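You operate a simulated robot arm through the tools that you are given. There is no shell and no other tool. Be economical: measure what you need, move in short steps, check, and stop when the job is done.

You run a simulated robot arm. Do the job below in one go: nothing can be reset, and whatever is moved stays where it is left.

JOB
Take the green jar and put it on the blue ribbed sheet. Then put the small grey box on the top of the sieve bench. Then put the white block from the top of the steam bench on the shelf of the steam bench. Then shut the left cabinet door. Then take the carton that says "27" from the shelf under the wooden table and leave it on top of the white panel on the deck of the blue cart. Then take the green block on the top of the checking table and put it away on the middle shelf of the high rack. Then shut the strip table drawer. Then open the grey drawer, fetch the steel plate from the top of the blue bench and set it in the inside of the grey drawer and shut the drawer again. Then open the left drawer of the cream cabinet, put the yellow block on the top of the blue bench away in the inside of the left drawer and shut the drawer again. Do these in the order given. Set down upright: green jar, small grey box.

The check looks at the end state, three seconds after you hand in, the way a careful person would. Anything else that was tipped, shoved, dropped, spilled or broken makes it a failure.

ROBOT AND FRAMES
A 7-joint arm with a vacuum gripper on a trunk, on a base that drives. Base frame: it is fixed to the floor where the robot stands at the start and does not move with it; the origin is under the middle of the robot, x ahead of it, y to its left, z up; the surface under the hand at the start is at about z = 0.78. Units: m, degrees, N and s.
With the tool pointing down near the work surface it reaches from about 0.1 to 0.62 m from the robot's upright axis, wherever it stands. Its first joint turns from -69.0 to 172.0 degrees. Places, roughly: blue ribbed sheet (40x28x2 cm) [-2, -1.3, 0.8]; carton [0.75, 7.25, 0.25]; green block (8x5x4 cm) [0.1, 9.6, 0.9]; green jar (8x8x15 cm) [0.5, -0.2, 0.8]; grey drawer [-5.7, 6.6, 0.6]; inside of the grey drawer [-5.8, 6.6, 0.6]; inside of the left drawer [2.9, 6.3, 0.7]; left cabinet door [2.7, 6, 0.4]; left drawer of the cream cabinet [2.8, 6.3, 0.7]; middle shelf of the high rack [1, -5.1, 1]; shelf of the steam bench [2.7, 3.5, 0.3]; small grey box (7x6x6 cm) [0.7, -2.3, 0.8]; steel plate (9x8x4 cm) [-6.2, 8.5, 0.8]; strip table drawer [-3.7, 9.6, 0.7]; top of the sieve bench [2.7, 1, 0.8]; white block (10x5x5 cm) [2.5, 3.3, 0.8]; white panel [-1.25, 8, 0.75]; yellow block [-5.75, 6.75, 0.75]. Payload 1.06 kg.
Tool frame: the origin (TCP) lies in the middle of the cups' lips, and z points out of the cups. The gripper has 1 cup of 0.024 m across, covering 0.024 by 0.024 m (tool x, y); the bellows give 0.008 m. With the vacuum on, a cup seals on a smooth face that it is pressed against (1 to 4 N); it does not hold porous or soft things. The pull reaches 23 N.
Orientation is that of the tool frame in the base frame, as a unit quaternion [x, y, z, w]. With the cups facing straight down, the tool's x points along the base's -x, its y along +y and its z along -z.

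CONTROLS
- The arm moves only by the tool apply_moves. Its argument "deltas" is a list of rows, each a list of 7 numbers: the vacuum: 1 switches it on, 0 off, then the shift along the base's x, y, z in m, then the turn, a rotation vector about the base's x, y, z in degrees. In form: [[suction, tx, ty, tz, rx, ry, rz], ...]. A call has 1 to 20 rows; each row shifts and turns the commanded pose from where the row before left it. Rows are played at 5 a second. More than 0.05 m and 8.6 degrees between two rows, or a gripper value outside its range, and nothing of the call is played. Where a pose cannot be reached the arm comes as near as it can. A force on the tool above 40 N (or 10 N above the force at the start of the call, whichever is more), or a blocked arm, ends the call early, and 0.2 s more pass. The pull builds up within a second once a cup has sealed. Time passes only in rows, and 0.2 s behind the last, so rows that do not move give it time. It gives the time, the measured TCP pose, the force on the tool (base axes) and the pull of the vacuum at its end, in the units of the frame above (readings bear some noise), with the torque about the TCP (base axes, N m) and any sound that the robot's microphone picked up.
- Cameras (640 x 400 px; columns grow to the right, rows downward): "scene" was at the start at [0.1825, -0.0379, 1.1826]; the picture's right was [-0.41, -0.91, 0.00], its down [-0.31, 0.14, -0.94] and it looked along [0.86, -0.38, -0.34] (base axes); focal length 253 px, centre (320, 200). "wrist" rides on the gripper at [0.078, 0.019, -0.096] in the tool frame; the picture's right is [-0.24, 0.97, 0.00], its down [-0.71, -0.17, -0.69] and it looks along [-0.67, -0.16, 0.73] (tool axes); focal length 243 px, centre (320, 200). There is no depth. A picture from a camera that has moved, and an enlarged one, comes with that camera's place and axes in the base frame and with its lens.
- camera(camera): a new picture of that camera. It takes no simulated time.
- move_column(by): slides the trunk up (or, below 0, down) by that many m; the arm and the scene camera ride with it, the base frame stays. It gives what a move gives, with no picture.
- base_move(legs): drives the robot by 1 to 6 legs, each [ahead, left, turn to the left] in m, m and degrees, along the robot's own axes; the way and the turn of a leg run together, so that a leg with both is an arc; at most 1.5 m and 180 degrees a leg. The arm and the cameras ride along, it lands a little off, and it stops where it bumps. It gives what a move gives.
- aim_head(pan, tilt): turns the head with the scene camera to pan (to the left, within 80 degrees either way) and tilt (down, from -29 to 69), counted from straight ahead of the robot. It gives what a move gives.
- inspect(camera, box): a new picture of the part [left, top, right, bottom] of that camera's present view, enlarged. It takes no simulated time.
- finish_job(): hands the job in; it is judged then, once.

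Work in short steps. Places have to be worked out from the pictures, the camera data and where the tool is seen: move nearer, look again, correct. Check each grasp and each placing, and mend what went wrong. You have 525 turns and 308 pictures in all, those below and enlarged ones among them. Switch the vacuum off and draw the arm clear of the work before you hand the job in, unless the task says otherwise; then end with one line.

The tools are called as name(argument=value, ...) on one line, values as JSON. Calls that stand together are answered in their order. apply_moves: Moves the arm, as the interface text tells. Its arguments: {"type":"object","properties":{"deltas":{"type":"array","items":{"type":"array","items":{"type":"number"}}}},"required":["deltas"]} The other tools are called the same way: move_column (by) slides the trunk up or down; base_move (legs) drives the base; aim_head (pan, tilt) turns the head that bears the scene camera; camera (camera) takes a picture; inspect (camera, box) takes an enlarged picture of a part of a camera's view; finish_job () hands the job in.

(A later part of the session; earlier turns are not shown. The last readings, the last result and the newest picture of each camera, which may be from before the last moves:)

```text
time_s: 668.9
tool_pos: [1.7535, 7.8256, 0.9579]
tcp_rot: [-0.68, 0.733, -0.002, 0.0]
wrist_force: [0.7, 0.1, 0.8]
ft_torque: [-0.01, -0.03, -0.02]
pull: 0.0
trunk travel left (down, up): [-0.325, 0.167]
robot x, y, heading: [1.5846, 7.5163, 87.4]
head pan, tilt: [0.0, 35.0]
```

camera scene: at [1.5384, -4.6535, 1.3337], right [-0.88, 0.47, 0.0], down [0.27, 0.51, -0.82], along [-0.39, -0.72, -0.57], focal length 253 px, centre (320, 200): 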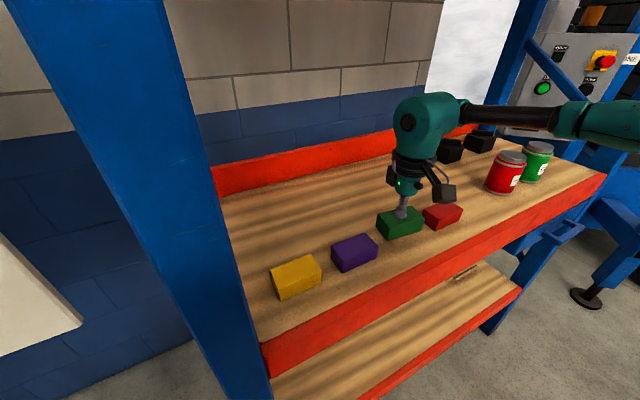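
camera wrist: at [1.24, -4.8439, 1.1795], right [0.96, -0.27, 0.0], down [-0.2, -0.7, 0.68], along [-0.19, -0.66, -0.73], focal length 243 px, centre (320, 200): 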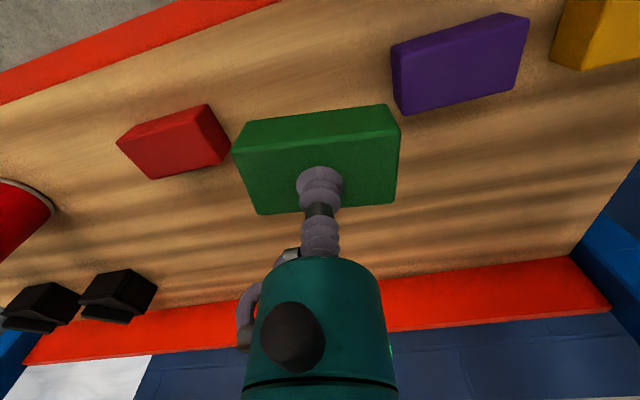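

base_move(legs=[[1.25, 0, 0], [0, 0, 92.6], [1.5, 0, 0], [1.2, 0, 0]])

aim_head(pan=-15, tilt=20)

camera(camera="scene")

```text
time_s: 691.7
tool_pos: [-1.3606, 8.8467, 0.9578]
tcp_rot: [1.0, -0.004, 0.001, -0.001]
wrist_force: [-0.3, -0.4, 0.5]
ft_torque: [-0.01, 0.02, -0.01]
pull: 0.1
trunk travel left (down, up): [-0.325, 0.167]
robot x, y, heading: [-1.0435, 8.6941, -178.6]
head pan, tilt: [0.0, 35.0]
```

```text
time_s: 692.4
tool_pos: [-1.3619, 8.8468, 0.9577]
tcp_rot: [1.0, -0.003, 0.001, -0.001]
wrist_force: [-0.5, -0.7, -0.2]
ft_torque: [0.02, -0.01, 0.05]
pull: 0.1
trunk travel left (down, up): [-0.325, 0.167]
robot x, y, heading: [-1.0416, 8.6974, -178.6]
head pan, tilt: [-15.0, 20.0]
```

```text
171 pictures are left
camera scene: at [-1.2273, 8.717, 1.1821], right [0.23, 0.97, 0.0], down [0.33, -0.08, -0.94], along [-0.91, 0.22, -0.34], focal length 253 px, centre (320, 200)
```

scene: 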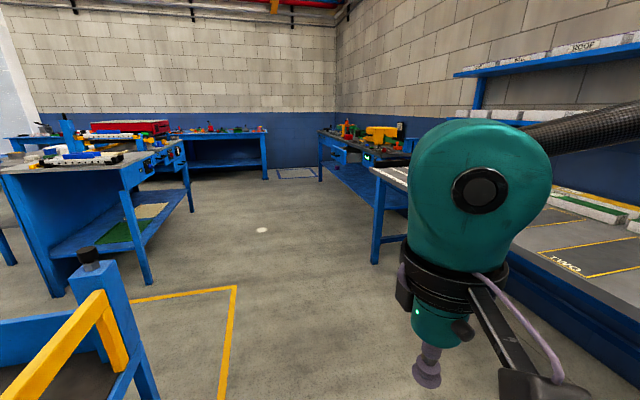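

inspect(camera="scene", box=[290, 100, 430, 260])

```text
2.50 times, centred on (360, 180) of scene
camera zoom: at [-1.2273, 8.717, 1.1821], right [0.23, 0.97, 0.0], down [0.33, -0.08, -0.94], along [-0.91, 0.22, -0.34], focal length 632 px, centre (220, 250)
```

zoom: 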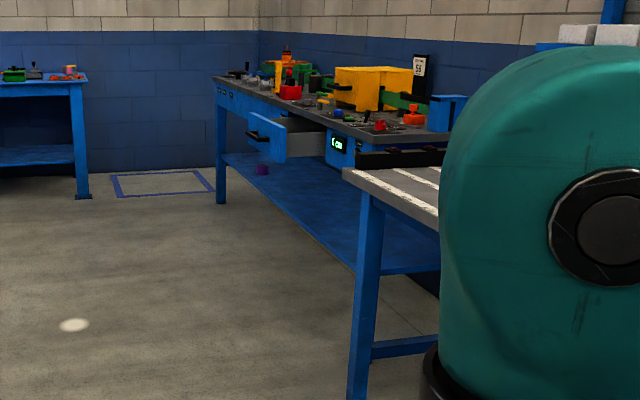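

The strip-table drawer is pulled out southward near (-3.8, 9.5, 0.69). I drive west to x≈-3.2 and look at it.

base_move(legs=[[0.5, -0.1, 0], [1.5, 0, 0]])

aim_head(pan=-40, tilt=25)

camera(camera="scene")

```text
time_s: 702.5
tool_pos: [-3.3768, 8.8737, 0.9587]
tcp_rot: [1.0, 0.012, 0.001, -0.001]
wrist_force: [-0.3, 0.3, -0.1]
ft_torque: [-0.02, 0.01, -0.02]
pull: 0.0
trunk travel left (down, up): [-0.325, 0.167]
robot x, y, heading: [-3.0537, 8.7343, -176.7]
head pan, tilt: [-15.0, 20.0]
```

```text
time_s: 703.4
tool_pos: [-3.3772, 8.8743, 0.9578]
tcp_rot: [1.0, 0.012, 0.001, -0.001]
wrist_force: [0.0, 0.3, 0.8]
ft_torque: [0.01, 0.01, -0.01]
pull: 0.0
trunk travel left (down, up): [-0.325, 0.167]
robot x, y, heading: [-3.0508, 8.736, -176.6]
head pan, tilt: [-40.0, 25.0]
```

```text
169 pictures are left
camera scene: at [-3.2216, 8.7841, 1.174], right [0.6, 0.8, 0.0], down [0.34, -0.25, -0.91], along [-0.73, 0.54, -0.42], focal length 253 px, centre (320, 200)
```

scene: 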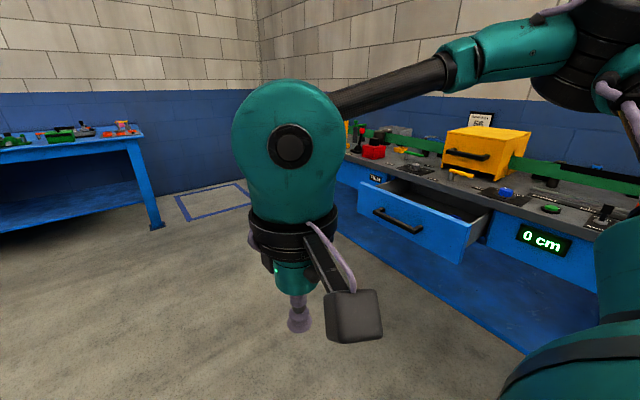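

Drawer front: x -3.98..-3.49 at y≈9.57, z≈0.7, handle in the middle. I position at (-3.93, 8.75) facing north and look.

base_move(legs=[[0.87, 0, 0], [0, 0, -93.4]])

apply_moves(deltas=[[0, 0, 0, -0.05, 0, 0, 0], [0, 0, 0, -0.05, 0, 0, 0], [0, 0, 0, -0.05, 0, 0, 0], [0, 0, 0, -0.05, 0, 0, 0], [0, 0, 0, -0.05, 0, 0, 0], [0, 0, 0, -0.04, 0, 0, 0], [0, 0, 0, 0, 0, 0, 0]])

aim_head(pan=-10, tilt=30)

camera(camera="scene")

```text
time_s: 712.1
tool_pos: [-3.7947, 9.0014, 0.9597]
tcp_rot: [-0.695, 0.719, -0.002, 0.0]
wrist_force: [0.2, -0.4, 0.3]
ft_torque: [-0.02, 0.02, 0.02]
pull: 0.0
trunk travel left (down, up): [-0.325, 0.167]
robot x, y, heading: [-3.9552, 8.6834, 89.9]
head pan, tilt: [-40.0, 25.0]
```

```text
time_s: 713.7
tool_pos: [-3.7942, 9.0019, 0.6658]
tcp_rot: [-0.695, 0.719, -0.002, 0.0]
wrist_force: [0.6, 0.7, 0.7]
ft_torque: [-0.02, -0.01, 0.01]
pull: 0.1
trunk travel left (down, up): [-0.325, 0.167]
robot x, y, heading: [-3.9525, 8.6842, 89.9]
head pan, tilt: [-40.0, 25.0]
```

```text
time_s: 714.6
tool_pos: [-3.7934, 9.0027, 0.6663]
tcp_rot: [-0.695, 0.719, -0.002, 0.0]
wrist_force: [-0.3, 0.1, 0.3]
ft_torque: [-0.01, 0.02, -0.02]
pull: 0.1
trunk travel left (down, up): [-0.325, 0.167]
robot x, y, heading: [-3.9513, 8.6824, 89.6]
head pan, tilt: [-10.0, 30.0]
```

```text
168 pictures are left
camera scene: at [-3.9353, 8.8707, 1.1661], right [0.98, -0.18, 0.0], down [-0.09, -0.49, -0.87], along [0.15, 0.85, -0.5], focal length 253 px, centre (320, 200)
```

scene: 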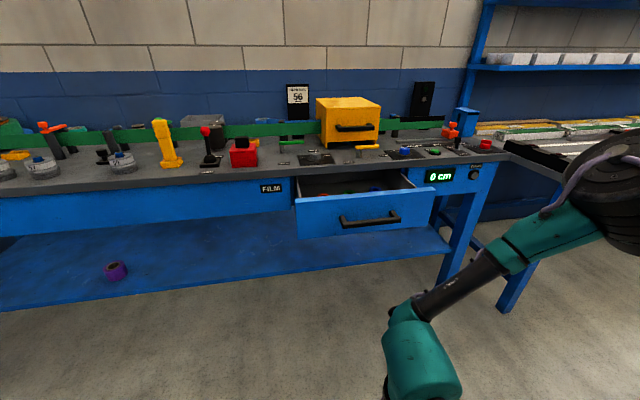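

Drawer front centre (-3.67, 9.51, 0.726), needing about 0.11 m push to +y. I lower the tool to z≈0.615 and approach centred on the handle.

apply_moves(deltas=[[0, 0, 0, -0.05, 0, 0, 0], [0, 0, 0, 0, 0, 0, 0]])

base_move(legs=[[0.36, -0.12, 0]])

aim_head(pan=-15, tilt=45)

camera(camera="scene")

```text
time_s: 715.2
tool_pos: [-3.7925, 9.0007, 0.617]
tcp_rot: [-0.695, 0.719, 0.0, 0.0]
wrist_force: [0.4, 0.6, 0.0]
ft_torque: [-0.01, -0.03, 0.0]
pull: 0.0
trunk travel left (down, up): [-0.325, 0.167]
robot x, y, heading: [-3.9536, 8.6843, 89.8]
head pan, tilt: [-10.0, 30.0]
```

```text
time_s: 717.6
tool_pos: [-3.6752, 9.3625, 0.6172]
tcp_rot: [-0.698, 0.716, -0.002, 0.0]
wrist_force: [-0.1, -0.4, 0.4]
ft_torque: [0.01, -0.01, -0.01]
pull: 0.0
trunk travel left (down, up): [-0.325, 0.167]
robot x, y, heading: [-3.8311, 9.0426, 90.5]
head pan, tilt: [-10.0, 30.0]
```

```text
time_s: 718.4
tool_pos: [-3.675, 9.3614, 0.618]
tcp_rot: [-0.698, 0.716, -0.001, 0.0]
wrist_force: [0.7, -0.1, 0.4]
ft_torque: [0.0, -0.01, 0.01]
pull: 0.0
trunk travel left (down, up): [-0.325, 0.167]
robot x, y, heading: [-3.8277, 9.0444, 90.2]
head pan, tilt: [-15.0, 45.0]
```

```text
167 pictures are left
camera scene: at [-3.8105, 9.2199, 1.1435], right [0.97, -0.25, 0.0], down [-0.18, -0.68, -0.71], along [0.18, 0.68, -0.71], focal length 253 px, centre (320, 200)
```

scene: 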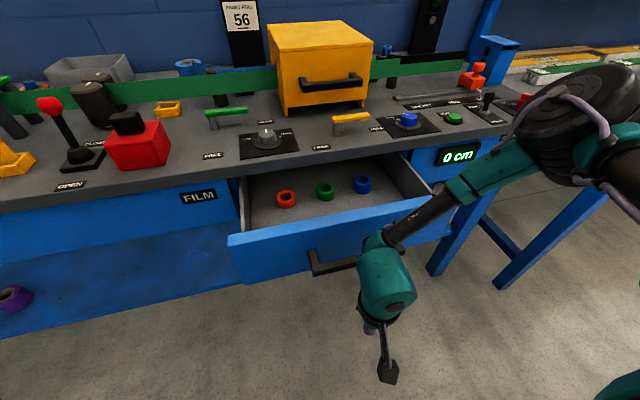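

The elbow would swing over the table's levers, so I first turn 30° right and reposition so it stays outside.

base_move(legs=[[-0.1, 0, 0], [0, 0, -30], [0.12, 0.13, 0]])

aim_head(pan=10, tilt=45)

camera(camera="scene")

```text
time_s: 722.4
tool_pos: [-3.5906, 9.3065, 0.6168]
tcp_rot: [-0.49, 0.872, -0.001, 0.0]
wrist_force: [0.1, -0.4, 0.6]
ft_torque: [0.0, 0.0, -0.02]
pull: 0.0
trunk travel left (down, up): [-0.325, 0.167]
robot x, y, heading: [-3.8877, 9.1086, 60.5]
head pan, tilt: [-15.0, 45.0]
```

```text
time_s: 723.3
tool_pos: [-3.5899, 9.3065, 0.6169]
tcp_rot: [-0.489, 0.872, 0.0, -0.001]
wrist_force: [-0.8, 0.4, 0.8]
ft_torque: [-0.02, 0.01, 0.01]
pull: 0.0
trunk travel left (down, up): [-0.325, 0.167]
robot x, y, heading: [-3.8832, 9.1084, 60.4]
head pan, tilt: [10.0, 45.0]
```

```text
166 pictures are left
camera scene: at [-3.8079, 9.27, 1.1434], right [0.94, -0.34, 0.0], down [-0.24, -0.67, -0.71], along [0.24, 0.67, -0.71], focal length 253 px, centre (320, 200)
```

scene: 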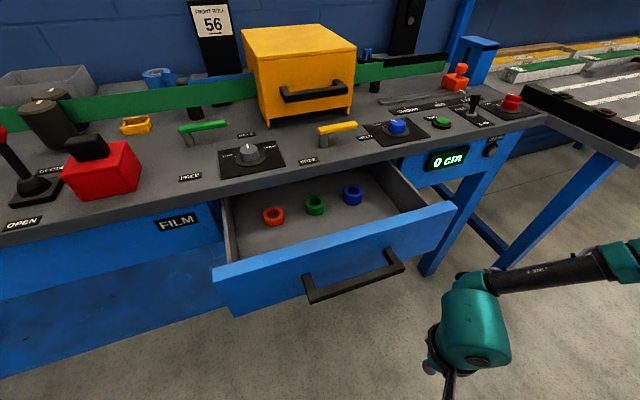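

I line up with the handle's centre and then push +y with the base in short steps.

base_move(legs=[[0.006, 0.09, 0], [0.087, 0.05, 0]])

camera(camera="scene")

```text
time_s: 725.5
tool_pos: [-3.6661, 9.4565, 0.6177]
tcp_rot: [-0.488, 0.873, -0.002, 0.0]
wrist_force: [-0.5, 0.9, -0.3]
ft_torque: [0.0, 0.0, -0.02]
pull: 0.1
trunk travel left (down, up): [-0.325, 0.167]
robot x, y, heading: [-3.9577, 9.2627, 60.6]
head pan, tilt: [10.0, 45.0]
```

```text
165 pictures are left
camera scene: at [-3.8834, 9.4211, 1.1434], right [0.94, -0.34, 0.0], down [-0.24, -0.67, -0.71], along [0.24, 0.67, -0.71], focal length 253 px, centre (320, 200)
```

scene: 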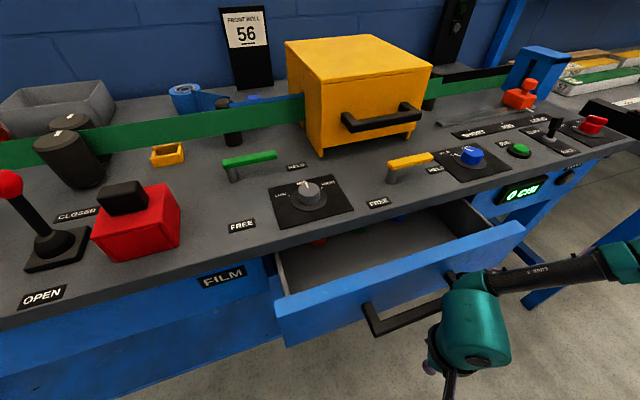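

Base should not go much closer, so I trade base for arm extension: base back-left, arm out.

base_move(legs=[[-0.146, 0.044, 0]])

apply_moves(deltas=[[0, 0.03, 0.0, 0, 0, 0, 0], [0, 0.03, 0.02, 0, 0, 0, 0], [0, 0.03, 0.02, 0, 0, 0, 0], [0, 0.02, 0.03, 0, 0, 0, 0], [0, 0, 0.03, 0, 0, 0, 0], [0, 0, 0, 0, 0, 0, 0]])

camera(camera="scene")

```text
time_s: 726.9
tool_pos: [-3.7742, 9.3542, 0.617]
tcp_rot: [-0.489, 0.873, -0.002, -0.001]
wrist_force: [0.0, 0.4, 0.0]
ft_torque: [0.0, 0.0, 0.01]
pull: 0.0
trunk travel left (down, up): [-0.325, 0.167]
robot x, y, heading: [-4.0667, 9.1567, 60.6]
head pan, tilt: [10.0, 45.0]
```

```text
time_s: 728.3
tool_pos: [-3.6638, 9.4529, 0.6175]
tcp_rot: [-0.489, 0.872, -0.002, 0.0]
wrist_force: [0.1, 0.8, 0.5]
ft_torque: [-0.02, 0.01, 0.01]
pull: 0.1
trunk travel left (down, up): [-0.325, 0.167]
robot x, y, heading: [-4.0673, 9.1624, 60.5]
head pan, tilt: [10.0, 45.0]
```

```text
164 pictures are left
camera scene: at [-3.9914, 9.3183, 1.1434], right [0.94, -0.33, 0.0], down [-0.24, -0.67, -0.71], along [0.24, 0.67, -0.71], focal length 253 px, centre (320, 200)
```

scene: 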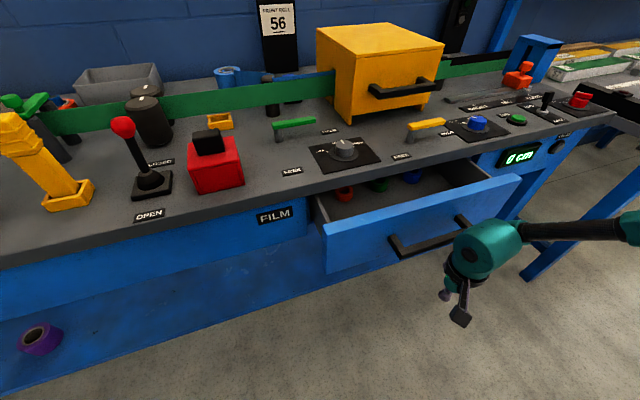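

Tool at the handle's right part; I shift 4 cm left, then push +y 0.1 m with the base.

apply_moves(deltas=[[0, -0.025, 0, 0, 0, 0, 0], [0, -0.02, 0, 0, 0, 0, 0], [0, 0, 0, 0, 0, 0, 0]])

base_move(legs=[[0.078, 0.044, 0]])

camera(camera="scene")

```text
time_s: 729.1
tool_pos: [-3.7061, 9.4551, 0.615]
tcp_rot: [-0.489, 0.872, -0.002, -0.001]
wrist_force: [0.0, 0.2, -0.9]
ft_torque: [0.02, -0.02, -0.01]
pull: 0.0
trunk travel left (down, up): [-0.325, 0.167]
robot x, y, heading: [-4.0669, 9.1575, 60.2]
head pan, tilt: [10.0, 45.0]
```

```text
time_s: 730.2
tool_pos: [-3.7069, 9.5437, 0.6166]
tcp_rot: [-0.489, 0.872, -0.001, 0.0]
wrist_force: [-0.1, 0.1, 0.7]
ft_torque: [0.01, 0.0, -0.01]
pull: 0.0
trunk travel left (down, up): [-0.325, 0.167]
robot x, y, heading: [-4.0717, 9.2483, 60.8]
head pan, tilt: [10.0, 45.0]
```

```text
163 pictures are left
camera scene: at [-3.9919, 9.4079, 1.1434], right [0.94, -0.33, 0.0], down [-0.24, -0.67, -0.71], along [0.24, 0.67, -0.71], focal length 253 px, centre (320, 200)
```

scene: 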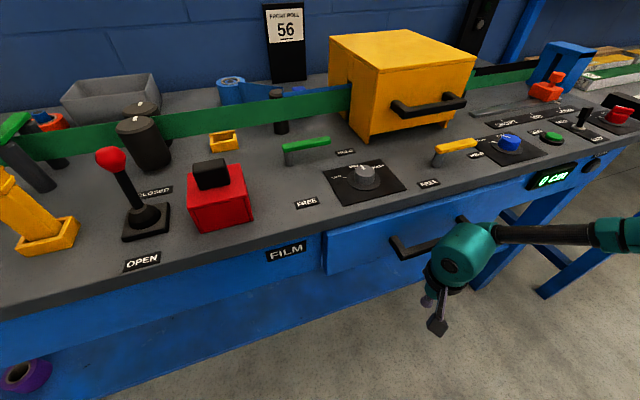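

Nearly flush. I push another 3 cm to seat it.

base_move(legs=[[0.026, 0.015, 0]])

inspect(camera="scene", box=[220, 170, 580, 320])

```text
time_s: 731.0
tool_pos: [-3.7083, 9.573, 0.6152]
tcp_rot: [-0.49, 0.872, -0.001, 0.0]
wrist_force: [-0.5, 0.1, 0.0]
ft_torque: [0.02, 0.01, -0.03]
pull: 0.0
trunk travel left (down, up): [-0.325, 0.167]
robot x, y, heading: [-4.0691, 9.2735, 60.3]
head pan, tilt: [10.0, 45.0]
```

```text
1.78 times, centred on (400, 245) of scene
camera zoom: at [-3.9921, 9.4371, 1.1434], right [0.94, -0.34, 0.0], down [-0.24, -0.67, -0.71], along [0.24, 0.67, -0.71], focal length 450 px, centre (178, 120)
```

zoom: 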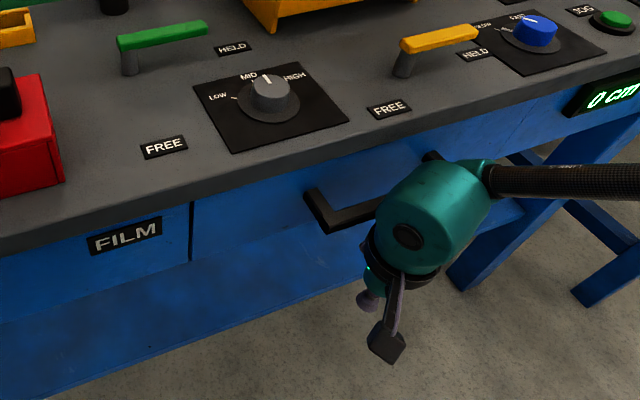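

Looks flush. One more centimetre push to confirm it is seated.

base_move(legs=[[0.02, 0.011, 0]])

inspect(camera="scene", box=[220, 170, 580, 320])

```text
time_s: 731.9
tool_pos: [-3.7075, 9.5803, 0.6144]
tcp_rot: [-0.489, 0.872, -0.007, -0.004]
wrist_force: [-1.9, -7.3, 2.5]
ft_torque: [0.99, -0.17, 0.08]
pull: 0.0
trunk travel left (down, up): [-0.325, 0.167]
robot x, y, heading: [-4.0734, 9.2945, 60.3]
head pan, tilt: [10.0, 45.0]
stopped in leg 1: the force on the tool passed its limit at 86 N (the readings are from after the stop); the commanded pose is now the measured one
```

```text
1.78 times, centred on (400, 245) of scene
camera zoom: at [-3.9921, 9.4508, 1.1435], right [0.94, -0.34, 0.0], down [-0.24, -0.67, -0.71], along [0.24, 0.67, -0.71], focal length 450 px, centre (178, 120)
```

zoom: 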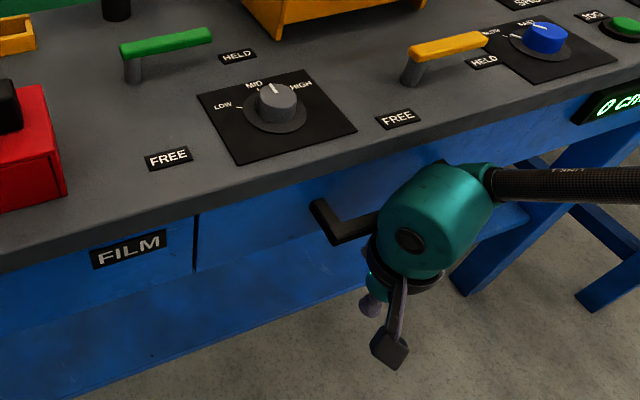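

Drawer is shut. I back off, raise the tool, and look west toward the grey drawer and blue bench.

base_move(legs=[[-0.35, -0.2, 0]])

apply_moves(deltas=[[0, 0, 0, 0.05, 0, 0, 0], [0, 0, 0, 0.05, 0, 0, 0], [0, 0, 0, 0.05, 0, 0, 0], [0, 0, 0, 0.05, 0, 0, 0], [0, 0, 0, 0.05, 0, 0, 0], [0, 0, 0, 0.05, 0, 0, 0], [0, 0, 0, 0.05, 0, 0, 0]])

base_move(legs=[[0, 0, 150]])

aim_head(pan=0, tilt=18)

camera(camera="scene")

```text
time_s: 734.4
tool_pos: [-3.7086, 9.1727, 0.6157]
tcp_rot: [-0.489, 0.872, -0.006, -0.005]
wrist_force: [-0.4, 0.4, 0.6]
ft_torque: [0.02, 0.0, 0.0]
pull: 0.1
trunk travel left (down, up): [-0.325, 0.167]
robot x, y, heading: [-4.0766, 8.8855, 59.9]
head pan, tilt: [10.0, 45.0]
```

```text
time_s: 736.0
tool_pos: [-3.7078, 9.1716, 0.9651]
tcp_rot: [-0.489, 0.872, -0.006, -0.004]
wrist_force: [-0.1, -0.5, -0.8]
ft_torque: [-0.01, 0.0, -0.02]
pull: 0.0
trunk travel left (down, up): [-0.325, 0.167]
robot x, y, heading: [-4.0695, 8.8849, 60.2]
head pan, tilt: [10.0, 45.0]
```

```text
time_s: 742.6
tool_pos: [-4.5274, 8.7966, 0.9652]
tcp_rot: [0.964, 0.265, 0.006, -0.007]
wrist_force: [0.0, 0.3, -0.6]
ft_torque: [-0.02, 0.03, -0.04]
pull: 0.0
trunk travel left (down, up): [-0.325, 0.167]
robot x, y, heading: [-4.0716, 8.8867, -147.8]
head pan, tilt: [10.0, 45.0]
```

```text
time_s: 743.5
tool_pos: [-4.5278, 8.7972, 0.9651]
tcp_rot: [0.964, 0.265, 0.005, -0.005]
wrist_force: [0.4, 0.7, -0.3]
ft_torque: [0.02, 0.0, 0.01]
pull: 0.1
trunk travel left (down, up): [-0.325, 0.167]
robot x, y, heading: [-4.0684, 8.8847, -147.3]
head pan, tilt: [0.0, 18.0]
```

```text
160 pictures are left
camera scene: at [-4.2295, 8.7816, 1.1853], right [-0.54, 0.84, 0.0], down [0.26, 0.17, -0.95], along [-0.8, -0.51, -0.31], focal length 253 px, centre (320, 200)
```

scene: 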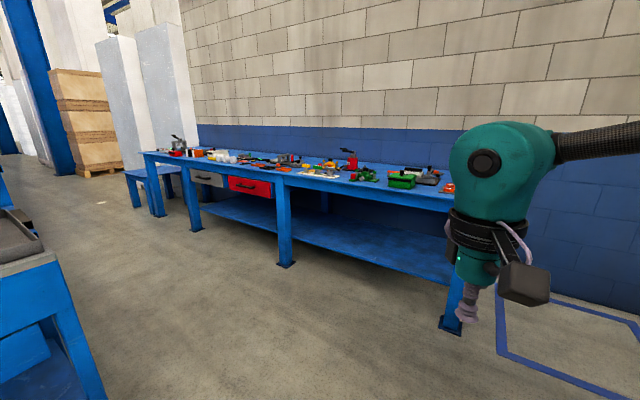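

inspect(camera="scene", box=[130, 130, 460, 270])

```text
1.94 times, centred on (295, 200) of scene
camera zoom: at [-4.2295, 8.7816, 1.1853], right [-0.54, 0.84, 0.0], down [0.26, 0.17, -0.95], along [-0.8, -0.51, -0.31], focal length 491 px, centre (368, 200)
```

zoom: 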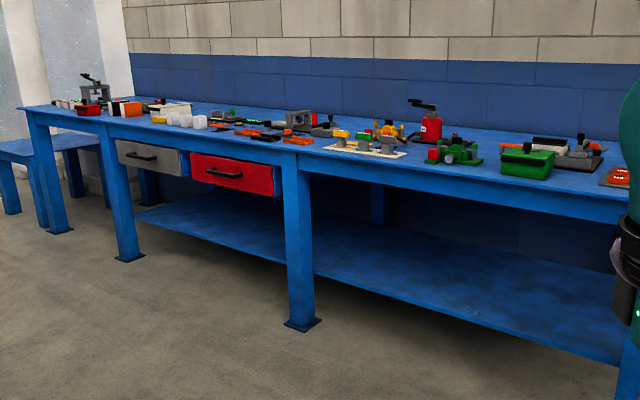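

The blue bench runs along the west wall (front x≈-5.6); the grey drawer is at y≈6.65. I drive to the aisle at x≈-5.0 facing west, then slide south.

base_move(legs=[[0, 0, -32.5], [0.93, 0, 0], [0, 1.2, 0], [0, 0.75, 0]])

aim_head(pan=0, tilt=30)

camera(camera="scene")

```text
time_s: 766.6
tool_pos: [-5.3906, 7.119, 0.9628]
tcp_rot: [1.0, 0.007, 0.007, -0.003]
wrist_force: [0.1, 1.8, -0.2]
ft_torque: [0.02, 0.01, 0.0]
pull: 0.0
trunk travel left (down, up): [-0.325, 0.167]
robot x, y, heading: [-4.9552, 6.9653, -177.6]
head pan, tilt: [0.0, 18.0]
```

```text
time_s: 767.4
tool_pos: [-5.3919, 7.1177, 0.9647]
tcp_rot: [1.0, 0.007, 0.006, -0.004]
wrist_force: [-0.7, 1.1, -0.9]
ft_torque: [0.0, -0.03, 0.02]
pull: 0.1
trunk travel left (down, up): [-0.325, 0.167]
robot x, y, heading: [-4.9532, 6.9659, -177.4]
head pan, tilt: [0.0, 30.0]
```

```text
158 pictures are left
camera scene: at [-5.1381, 6.9575, 1.1661], right [-0.04, 1.0, 0.0], down [0.5, 0.02, -0.87], along [-0.87, -0.04, -0.5], focal length 253 px, centre (320, 200)
```

scene: 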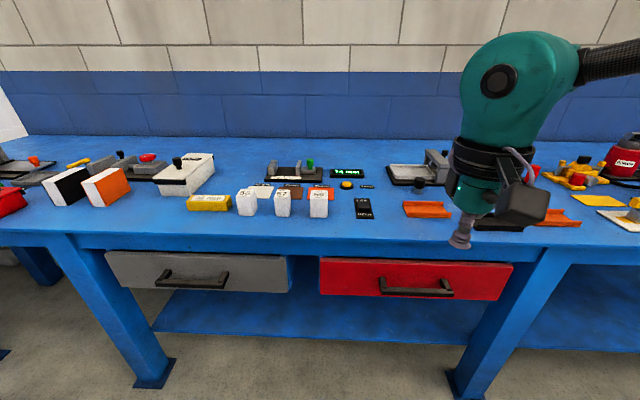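

inspect(camera="scene", box=[80, 180, 320, 320])

```text
2.67 times, centred on (200, 250) of scene
camera zoom: at [-5.1381, 6.9575, 1.1661], right [-0.04, 1.0, 0.0], down [0.5, 0.02, -0.87], along [-0.87, -0.04, -0.5], focal length 675 px, centre (640, 67)
```

zoom: 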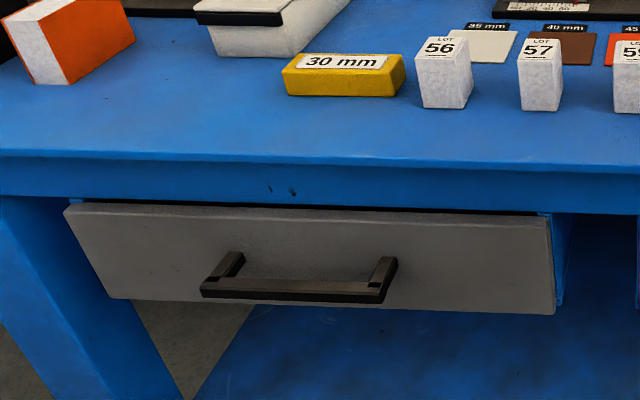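

Grey drawer front: z 0.59..0.725, handle at z≈0.64 (gap too narrow to hook). I'll suck onto the front above the handle at z≈0.69 with a horizontal tool: heading 145°, tool turned 35° left as tested. I set this up here in the open aisle.

base_move(legs=[[0, 0, -37.6]])

move_column(by=-0.32)

apply_moves(deltas=[[0, 0.02, -0.01, -0.04, 0, 0, 0], [0, 0.02, -0.01, -0.04, 0, 0, 0], [0, 0.01, 0, -0.04, 0, 0, 0], [0, 0, 0, -0.025, 0, 0, 0], [0, 0, 0, 0, 0, 0, 0]])

```text
time_s: 769.5
tool_pos: [-5.2111, 7.3505, 0.9651]
tcp_rot: [0.951, -0.308, 0.007, -0.002]
wrist_force: [0.7, -0.5, -0.3]
ft_torque: [-0.02, 0.02, -0.02]
pull: 0.1
trunk travel left (down, up): [-0.325, 0.167]
robot x, y, heading: [-4.9495, 6.9637, 145.5]
head pan, tilt: [0.0, 30.0]
```

```text
time_s: 772.7
tool_pos: [-5.214, 7.3508, 0.6443]
tcp_rot: [0.951, -0.309, 0.007, -0.002]
wrist_force: [-0.3, 0.6, 0.1]
ft_torque: [0.0, 0.0, 0.0]
pull: 0.0
trunk travel left (down, up): [-0.005, 0.487]
robot x, y, heading: [-4.9519, 6.9676, 145.8]
head pan, tilt: [0.0, 30.0]
```

```text
time_s: 773.9
tool_pos: [-5.1643, 7.3314, 0.4984]
tcp_rot: [0.951, -0.308, 0.007, -0.002]
wrist_force: [-1.0, 0.3, 0.3]
ft_torque: [0.01, -0.01, 0.0]
pull: 0.1
trunk travel left (down, up): [-0.005, 0.487]
robot x, y, heading: [-4.952, 6.9652, 145.8]
head pan, tilt: [0.0, 30.0]
```

Now the combined rotation (about 90°) with the tip swinging toward -x and up.

apply_moves(deltas=[[0, -0.0264, 0, 0.0019, 1.73, 7.61, 1.76], [0, -0.026, 0, 0.0055, 1.73, 7.61, 1.76], [0, -0.0249, 0, 0.0089, 1.73, 7.61, 1.76], [0, -0.0234, 0, 0.0125, 1.73, 7.61, 1.76], [0, -0.0215, 0, 0.0156, 1.73, 7.61, 1.76], [0, -0.019, 0, 0.0184, 1.73, 7.61, 1.76], [0, -0.0163, 0, 0.0209, 1.73, 7.61, 1.76], [0, -0.0133, 0, 0.023, 1.73, 7.61, 1.76], [0, -0.0099, 0, 0.0245, 1.73, 7.61, 1.76], [0, -0.0065, 0, 0.0257, 1.73, 7.61, 1.76], [0, -0.0027, 0, 0.0264, 1.73, 7.61, 1.76], [0, 0, 0, 0.0067, 0.4, 1.6, 0.4]])

camera(camera="wrist")

```text
time_s: 776.5
tool_pos: [-5.3544, 7.3295, 0.691]
tcp_rot: [0.726, -0.072, -0.681, 0.059]
wrist_force: [-0.4, -0.2, 0.5]
ft_torque: [-0.02, -0.01, 0.02]
pull: 0.0
trunk travel left (down, up): [-0.005, 0.487]
robot x, y, heading: [-4.948, 6.9654, 145.7]
head pan, tilt: [0.0, 30.0]
```

```text
156 pictures are left
camera wrist: at [-5.2539, 7.2959, 0.6254], right [-0.04, -0.91, 0.41], down [0.64, 0.29, 0.71], along [-0.76, 0.29, 0.58], focal length 243 px, centre (320, 200)
```

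wrist: 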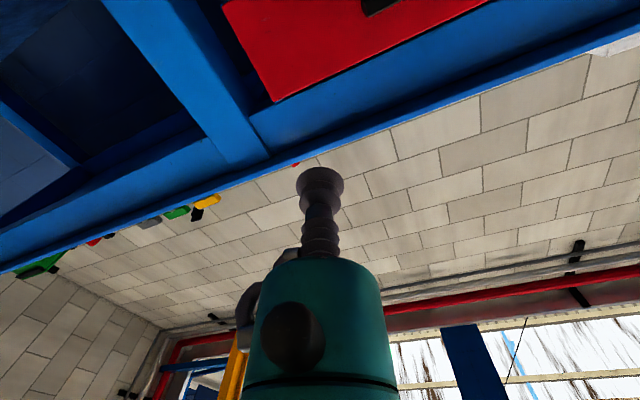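

No limits hit; the tool is horizontal within 4°. I fix the pitch and slide south so the cup faces the drawer at y≈6.60.

apply_moves(deltas=[[0, 0, 0, 0, 0, 3.7, 0], [0, 0, 0, 0, 0, 0, 0]])

base_move(legs=[[-0.411, 0.603, 0]])

aim_head(pan=10, tilt=30)

camera(camera="scene")

camera(camera="wrist")

```text
time_s: 777.1
tool_pos: [-5.3559, 7.3252, 0.6912]
tcp_rot: [0.716, -0.067, -0.692, 0.067]
wrist_force: [0.0, 0.3, 0.4]
ft_torque: [0.02, 0.01, -0.03]
pull: 0.0
out of reach, approached as far as the arm can: row 1
trunk travel left (down, up): [-0.005, 0.487]
robot x, y, heading: [-4.9519, 6.9634, 145.6]
head pan, tilt: [0.0, 30.0]
```

```text
time_s: 782.9
tool_pos: [-5.3556, 6.5903, 0.6905]
tcp_rot: [0.716, -0.068, -0.692, 0.067]
wrist_force: [0.3, 0.1, 0.2]
ft_torque: [-0.02, 0.01, 0.0]
pull: 0.1
trunk travel left (down, up): [-0.005, 0.487]
robot x, y, heading: [-4.953, 6.2338, 145.8]
head pan, tilt: [0.0, 30.0]
```

```text
time_s: 783.6
tool_pos: [-5.3557, 6.5901, 0.6911]
tcp_rot: [0.716, -0.068, -0.692, 0.067]
wrist_force: [0.0, -0.6, -0.3]
ft_torque: [0.02, 0.0, 0.01]
pull: 0.0
trunk travel left (down, up): [-0.005, 0.487]
robot x, y, heading: [-4.9518, 6.232, 145.5]
head pan, tilt: [10.0, 30.0]
```

```text
155 pictures are left
camera scene: at [-5.1902, 6.3739, 0.8398], right [0.41, 0.91, 0.0], down [0.46, -0.2, -0.87], along [-0.79, 0.35, -0.5], focal length 253 px, centre (320, 200)
```

scene: 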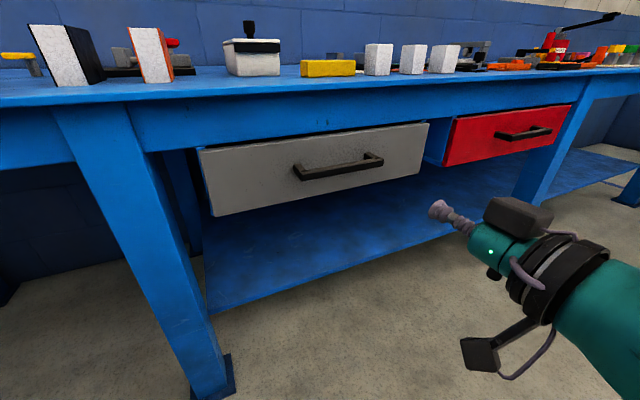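

```text
154 pictures are left
camera wrist: at [-5.2575, 6.5571, 0.6215], right [-0.01, -0.91, 0.41], down [0.66, 0.3, 0.69], along [-0.75, 0.28, 0.6], focal length 243 px, centre (320, 200)
```

wrist: 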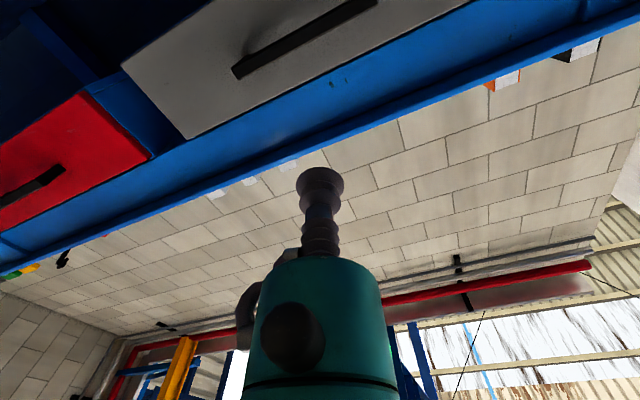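

Drawer front: y 6.355..6.85, z 0.578..0.705, x≈-5.63; handle y 6.51..6.68. I'll attach right of the handle at y≈6.745, z≈0.665. I shift and approach to 5 cm.

apply_moves(deltas=[[0, 0, 0, -0.013, 0, 0, 0], [0, 0, 0, -0.013, 0, 0, 0], [0, 0, 0, 0, 0, 0, 0]])

base_move(legs=[[0.088, -0.128, 0], [0.17, 0.116, 0]])

camera(camera="scene")

camera(camera="wrist")

```text
time_s: 784.4
tool_pos: [-5.3553, 6.5889, 0.6658]
tcp_rot: [0.716, -0.069, -0.692, 0.066]
wrist_force: [0.5, 0.5, 1.0]
ft_torque: [-0.04, 0.02, 0.0]
pull: 0.0
trunk travel left (down, up): [-0.005, 0.487]
robot x, y, heading: [-4.9534, 6.2319, 145.7]
head pan, tilt: [10.0, 30.0]
```

```text
time_s: 787.4
tool_pos: [-5.5599, 6.7375, 0.6647]
tcp_rot: [0.716, -0.066, -0.692, 0.069]
wrist_force: [0.1, -0.7, 1.1]
ft_torque: [0.04, 0.01, -0.03]
pull: 0.1
trunk travel left (down, up): [-0.005, 0.487]
robot x, y, heading: [-5.1584, 6.3817, 146.3]
head pan, tilt: [10.0, 30.0]
```

```text
153 pictures are left
camera scene: at [-5.3935, 6.5228, 0.8398], right [0.4, 0.91, 0.0], down [0.46, -0.2, -0.87], along [-0.79, 0.35, -0.5], focal length 253 px, centre (320, 200)
```

scene: 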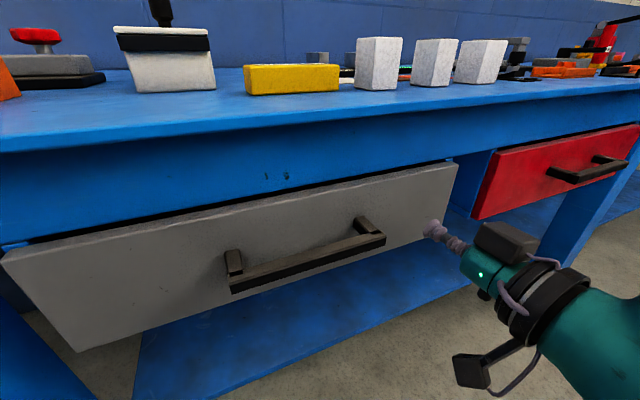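

```text
152 pictures are left
camera wrist: at [-5.4614, 6.7046, 0.5957], right [-0.01, -0.91, 0.41], down [0.66, 0.31, 0.69], along [-0.75, 0.28, 0.6], focal length 243 px, centre (320, 200)
```

wrist: 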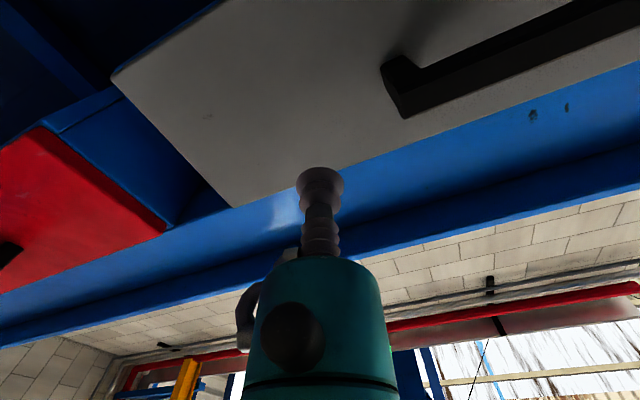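

Cup is beside the handle. I advance with vacuum on in small steps to contact.

apply_moves(deltas=[[1, -0.02, 0, 0, 0, 0, 0], [1, -0.015, 0, 0, 0, 0, 0], [1, -0.01, 0, 0, 0, 0, 0], [1, -0.006, 0, 0, 0, 0, 0], [1, 0, 0, 0, 0, 0, 0]])

```text
time_s: 788.6
tool_pos: [-5.6127, 6.7368, 0.665]
tcp_rot: [0.716, -0.066, -0.691, 0.07]
wrist_force: [0.3, -0.4, 1.2]
ft_torque: [0.01, -0.01, 0.02]
pull: 0.1
trunk travel left (down, up): [-0.005, 0.487]
robot x, y, heading: [-5.1572, 6.3815, 146.3]
head pan, tilt: [10.0, 30.0]
```

apply_moves(deltas=[[1, -0.006, 0, 0, 0, 0, 0], [1, -0.005, 0, 0, 0, 0, 0], [1, -0.005, 0, 0, 0, 0, 0], [1, -0.004, 0, 0, 0, 0, 0], [1, 0, 0, 0, 0, 0, 0]])

```text
time_s: 789.8
tool_pos: [-5.6304, 6.7378, 0.6646]
tcp_rot: [0.716, -0.067, -0.692, 0.068]
wrist_force: [18.1, 7.2, -3.2]
ft_torque: [0.08, 0.16, 0.03]
pull: 22.5
trunk travel left (down, up): [-0.005, 0.487]
robot x, y, heading: [-5.1527, 6.3787, 145.9]
head pan, tilt: [10.0, 30.0]
```

Sealed on the drawer front. I pull it gently with the arm first.

apply_moves(deltas=[[1, 0.005, 0, 0, 0, 0, 0], [1, 0.008, 0, 0, 0, 0, 0], [1, 0.012, 0, 0, 0, 0, 0], [1, 0.015, 0, 0, 0, 0, 0], [1, 0.015, 0, 0, 0, 0, 0], [1, 0.015, 0, 0, 0, 0, 0], [1, 0, 0, 0, 0, 0, 0]])

camera(camera="scene")

```text
time_s: 791.4
tool_pos: [-5.5598, 6.7375, 0.6646]
tcp_rot: [0.716, -0.066, -0.692, 0.068]
wrist_force: [0.9, 10.3, 2.5]
ft_torque: [-0.03, 0.05, 0.06]
pull: 22.8
trunk travel left (down, up): [-0.005, 0.487]
robot x, y, heading: [-5.1536, 6.3792, 146.3]
head pan, tilt: [10.0, 30.0]
```

```text
151 pictures are left
camera scene: at [-5.3933, 6.5233, 0.8398], right [0.4, 0.91, 0.0], down [0.46, -0.2, -0.87], along [-0.79, 0.35, -0.5], focal length 253 px, centre (320, 200)
```

scene: 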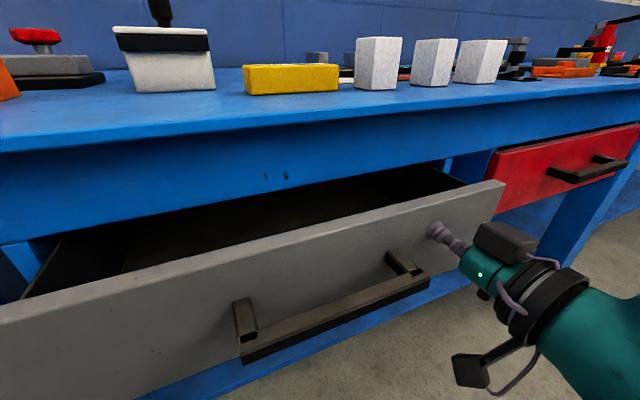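

The drawer slides. I pull 0.13 m more with the base.

base_move(legs=[[-0.058, -0.039, 0], [-0.058, -0.039, 0]])

camera(camera="scene")

```text
time_s: 793.0
tool_pos: [-5.4205, 6.7373, 0.6641]
tcp_rot: [0.716, -0.066, -0.691, 0.07]
wrist_force: [1.5, -0.5, -7.5]
ft_torque: [-0.19, 0.04, 0.03]
pull: 22.5
trunk travel left (down, up): [-0.005, 0.487]
robot x, y, heading: [-5.0183, 6.3782, 146.2]
head pan, tilt: [10.0, 30.0]
```

```text
150 pictures are left
camera scene: at [-5.2533, 6.5229, 0.8397], right [0.4, 0.91, 0.0], down [0.46, -0.2, -0.87], along [-0.79, 0.35, -0.5], focal length 253 px, centre (320, 200)
```

scene: 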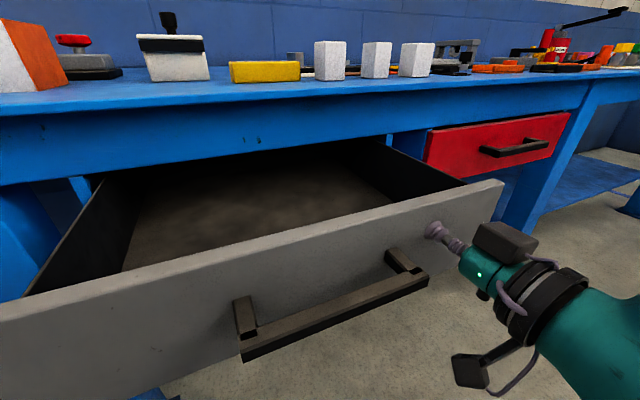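

Open by about 0.21 m, enough. I release the vacuum and back away.

apply_moves(deltas=[[0, 0, 0, 0, 0, 0, 0], [0, 0, 0, 0, 0, 0, 0], [0, 0, 0, 0, 0, 0, 0], [0, 0.01, 0, 0, 0, 0, 0], [0, 0.02, 0, 0, 0, 0, 0], [0, 0.03, 0, 0, 0, 0, 0]])

base_move(legs=[[-0.1, -0.067, 0]])

camera(camera="scene")

```text
time_s: 794.5
tool_pos: [-5.3864, 6.7597, 0.6693]
tcp_rot: [0.717, -0.065, -0.691, 0.07]
wrist_force: [-0.3, 0.2, -0.2]
ft_torque: [0.0, -0.03, 0.05]
pull: 0.1
out of reach, approached as far as the arm can: row 5, 6
trunk travel left (down, up): [-0.005, 0.487]
robot x, y, heading: [-5.0149, 6.3794, 146.2]
head pan, tilt: [10.0, 30.0]
```

```text
time_s: 795.7
tool_pos: [-5.2661, 6.7561, 0.6693]
tcp_rot: [0.717, -0.065, -0.691, 0.071]
wrist_force: [0.2, 0.5, -0.6]
ft_torque: [0.02, -0.01, -0.05]
pull: 0.1
trunk travel left (down, up): [-0.005, 0.487]
robot x, y, heading: [-4.8973, 6.3835, 146.2]
head pan, tilt: [10.0, 30.0]
```

```text
149 pictures are left
camera scene: at [-5.1331, 6.521, 0.8398], right [0.4, 0.91, 0.0], down [0.46, -0.2, -0.87], along [-0.79, 0.35, -0.5], focal length 253 px, centre (320, 200)
```

scene: 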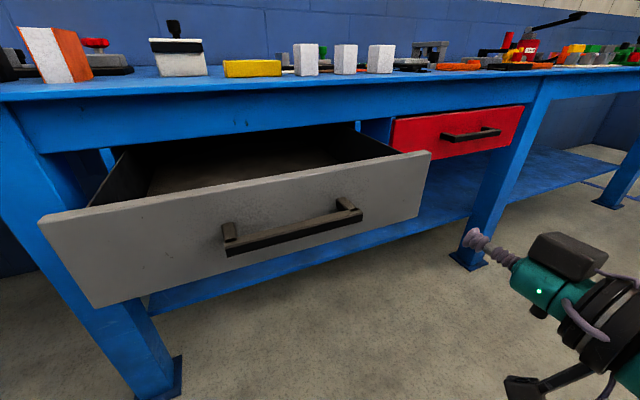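

Drawer stays open. I bring the tool back to vertical and raise the trunk.

apply_moves(deltas=[[0, 0, 0, -0.0067, -0.4, -5.3, -0.4], [0, 0.0027, 0, -0.0264, -1.73, -7.61, -1.76], [0, 0.0065, 0, -0.0257, -1.73, -7.61, -1.76], [0, 0.0099, 0, -0.0245, -1.73, -7.61, -1.76], [0, 0.0133, 0, -0.023, -1.73, -7.61, -1.76], [0, 0.0163, 0, -0.0209, -1.73, -7.61, -1.76], [0, 0.019, 0, -0.0184, -1.73, -7.61, -1.76], [0, 0.0215, 0, -0.0156, -1.73, -7.61, -1.76], [0, 0.0234, 0, -0.0125, -1.73, -7.61, -1.76], [0, 0.0249, 0, -0.0089, -1.73, -7.61, -1.76], [0, 0.026, 0, -0.0055, -1.73, -7.61, -1.76], [0, 0.0264, 0, -0.0019, -1.73, -7.61, -1.76]])

move_column(by=0.32)

```text
time_s: 798.3
tool_pos: [-5.0768, 6.7562, 0.4771]
tcp_rot: [0.95, -0.31, 0.023, 0.012]
wrist_force: [-0.6, -0.4, 0.3]
ft_torque: [-0.01, -0.02, -0.01]
pull: 0.1
trunk travel left (down, up): [-0.005, 0.487]
robot x, y, heading: [-4.8959, 6.3817, 146.3]
head pan, tilt: [10.0, 30.0]
```

```text
time_s: 801.5
tool_pos: [-5.0765, 6.7561, 0.8001]
tcp_rot: [0.95, -0.311, 0.022, 0.012]
wrist_force: [-0.1, 0.6, -0.2]
ft_torque: [-0.03, 0.0, 0.01]
pull: 0.0
trunk travel left (down, up): [-0.325, 0.167]
robot x, y, heading: [-4.893, 6.3765, 146.5]
head pan, tilt: [10.0, 30.0]
```

apply_moves(deltas=[[0, 0, 0, 0.05, 2.06, 1.95, 0], [0, 0, 0, 0.05, 0, 0, 0], [0, 0, 0, 0.05, 0, 0, 0], [0, 0, 0, 0.05, 0, 0, 0], [0, 0, 0, 0.04, 0, 0, 0]])

base_move(legs=[[0, 0, 33.5], [0, -1.3, 0], [0, -0.6, 0]])

aim_head(pan=0, tilt=30)

camera(camera="scene")

```text
time_s: 802.7
tool_pos: [-5.0763, 6.7535, 1.0397]
tcp_rot: [0.951, -0.309, 0.001, 0.001]
wrist_force: [0.5, 1.2, 0.7]
ft_torque: [-0.01, 0.02, 0.03]
pull: 0.0
trunk travel left (down, up): [-0.325, 0.167]
robot x, y, heading: [-4.895, 6.3796, 146.0]
head pan, tilt: [10.0, 30.0]
```

```text
time_s: 821.6
tool_pos: [-5.2959, 8.5225, 1.0396]
tcp_rot: [1.0, -0.005, 0.0, 0.0]
wrist_force: [0.1, -0.1, -0.6]
ft_torque: [0.05, -0.01, 0.02]
pull: 0.1
trunk travel left (down, up): [-0.325, 0.167]
robot x, y, heading: [-4.9326, 8.3203, -177.9]
head pan, tilt: [10.0, 30.0]
```

```text
time_s: 822.4
tool_pos: [-5.296, 8.5237, 1.0404]
tcp_rot: [1.0, -0.005, 0.001, 0.001]
wrist_force: [0.9, 0.3, -1.1]
ft_torque: [0.0, -0.01, -0.01]
pull: 0.2
trunk travel left (down, up): [-0.325, 0.167]
robot x, y, heading: [-4.9289, 8.3217, -178.3]
head pan, tilt: [0.0, 30.0]
```

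```text
148 pictures are left
camera scene: at [-5.1161, 8.3179, 1.1661], right [-0.03, 1.0, 0.0], down [0.5, 0.02, -0.87], along [-0.87, -0.03, -0.5], focal length 253 px, centre (320, 200)
```

scene: 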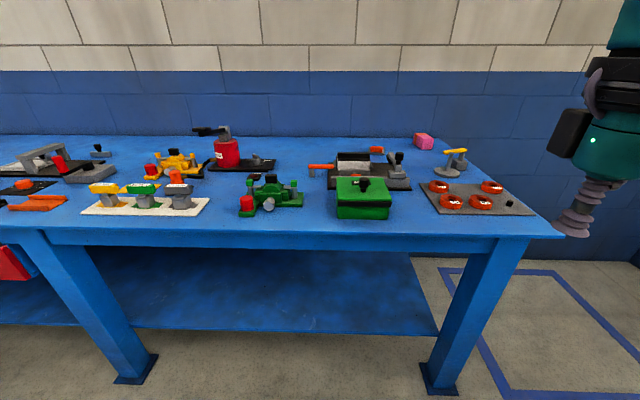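

inspect(camera="scene", box=[220, 120, 540, 240])

```text
2.00 times, centred on (380, 180) of scene
camera zoom: at [-5.1161, 8.3179, 1.1661], right [-0.03, 1.0, 0.0], down [0.5, 0.02, -0.87], along [-0.87, -0.03, -0.5], focal length 506 px, centre (200, 240)
```

zoom: 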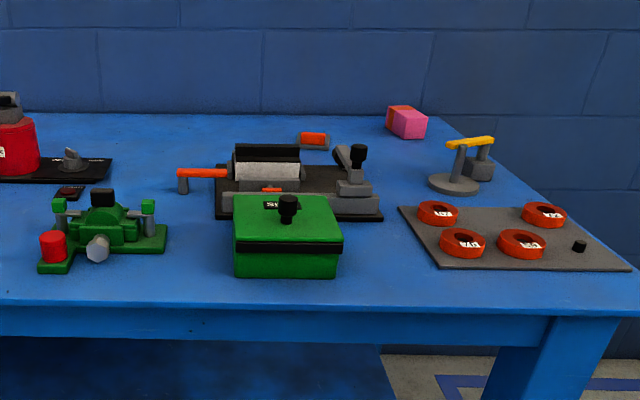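

I need a better look for the steel plate; I raise the trunk and move closer.

move_column(by=0.16)

base_move(legs=[[0.25, -0.1, 0]])

aim_head(pan=0, tilt=38)

camera(camera="scene")

inspect(camera="scene", box=[240, 80, 480, 230])

```text
time_s: 824.2
tool_pos: [-5.2972, 8.5225, 1.1985]
tcp_rot: [1.0, -0.006, 0.001, 0.0]
wrist_force: [-0.6, -0.2, -0.4]
ft_torque: [0.0, -0.01, 0.01]
pull: 0.2
trunk travel left (down, up): [-0.485, 0.007]
robot x, y, heading: [-4.931, 8.3212, -178.4]
head pan, tilt: [0.0, 30.0]
```

```text
time_s: 826.0
tool_pos: [-5.5423, 8.6125, 1.1985]
tcp_rot: [1.0, -0.001, 0.0, 0.001]
wrist_force: [-0.1, 0.4, 0.9]
ft_torque: [-0.01, -0.02, 0.01]
pull: 0.0
trunk travel left (down, up): [-0.485, 0.007]
robot x, y, heading: [-5.1759, 8.4157, -177.9]
head pan, tilt: [0.0, 30.0]
```

```text
time_s: 826.7
tool_pos: [-5.5409, 8.6121, 1.2]
tcp_rot: [1.0, -0.002, 0.0, 0.0]
wrist_force: [-1.5, -0.2, -0.2]
ft_torque: [-0.01, 0.0, -0.05]
pull: 0.0
trunk travel left (down, up): [-0.485, 0.007]
robot x, y, heading: [-5.179, 8.4177, -177.6]
head pan, tilt: [0.0, 38.0]
```

```text
146 pictures are left
camera scene: at [-5.269, 8.412, 1.3292], right [-0.04, 1.0, 0.0], down [0.61, 0.02, -0.79], along [-0.79, -0.03, -0.62], focal length 253 px, centre (320, 200)
```

scene: 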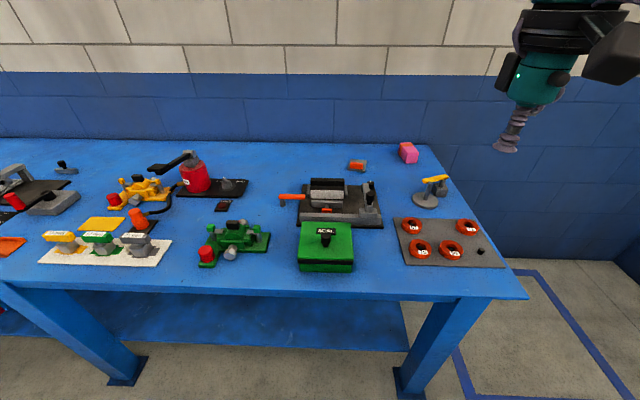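

```text
2.67 times, centred on (360, 155) of scene
camera zoom: at [-5.269, 8.412, 1.3292], right [-0.04, 1.0, 0.0], down [0.61, 0.02, -0.79], along [-0.79, -0.03, -0.62], focal length 675 px, centre (213, 320)
```

zoom: 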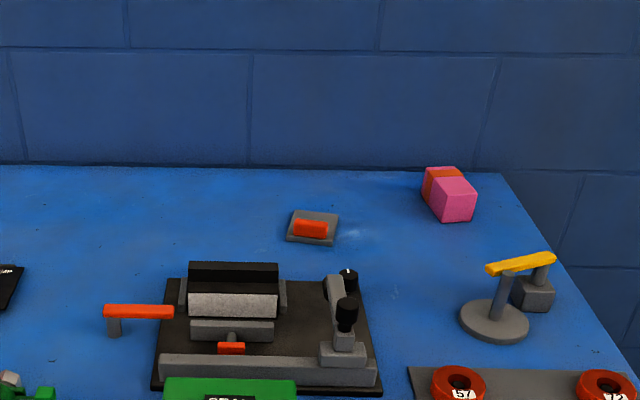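

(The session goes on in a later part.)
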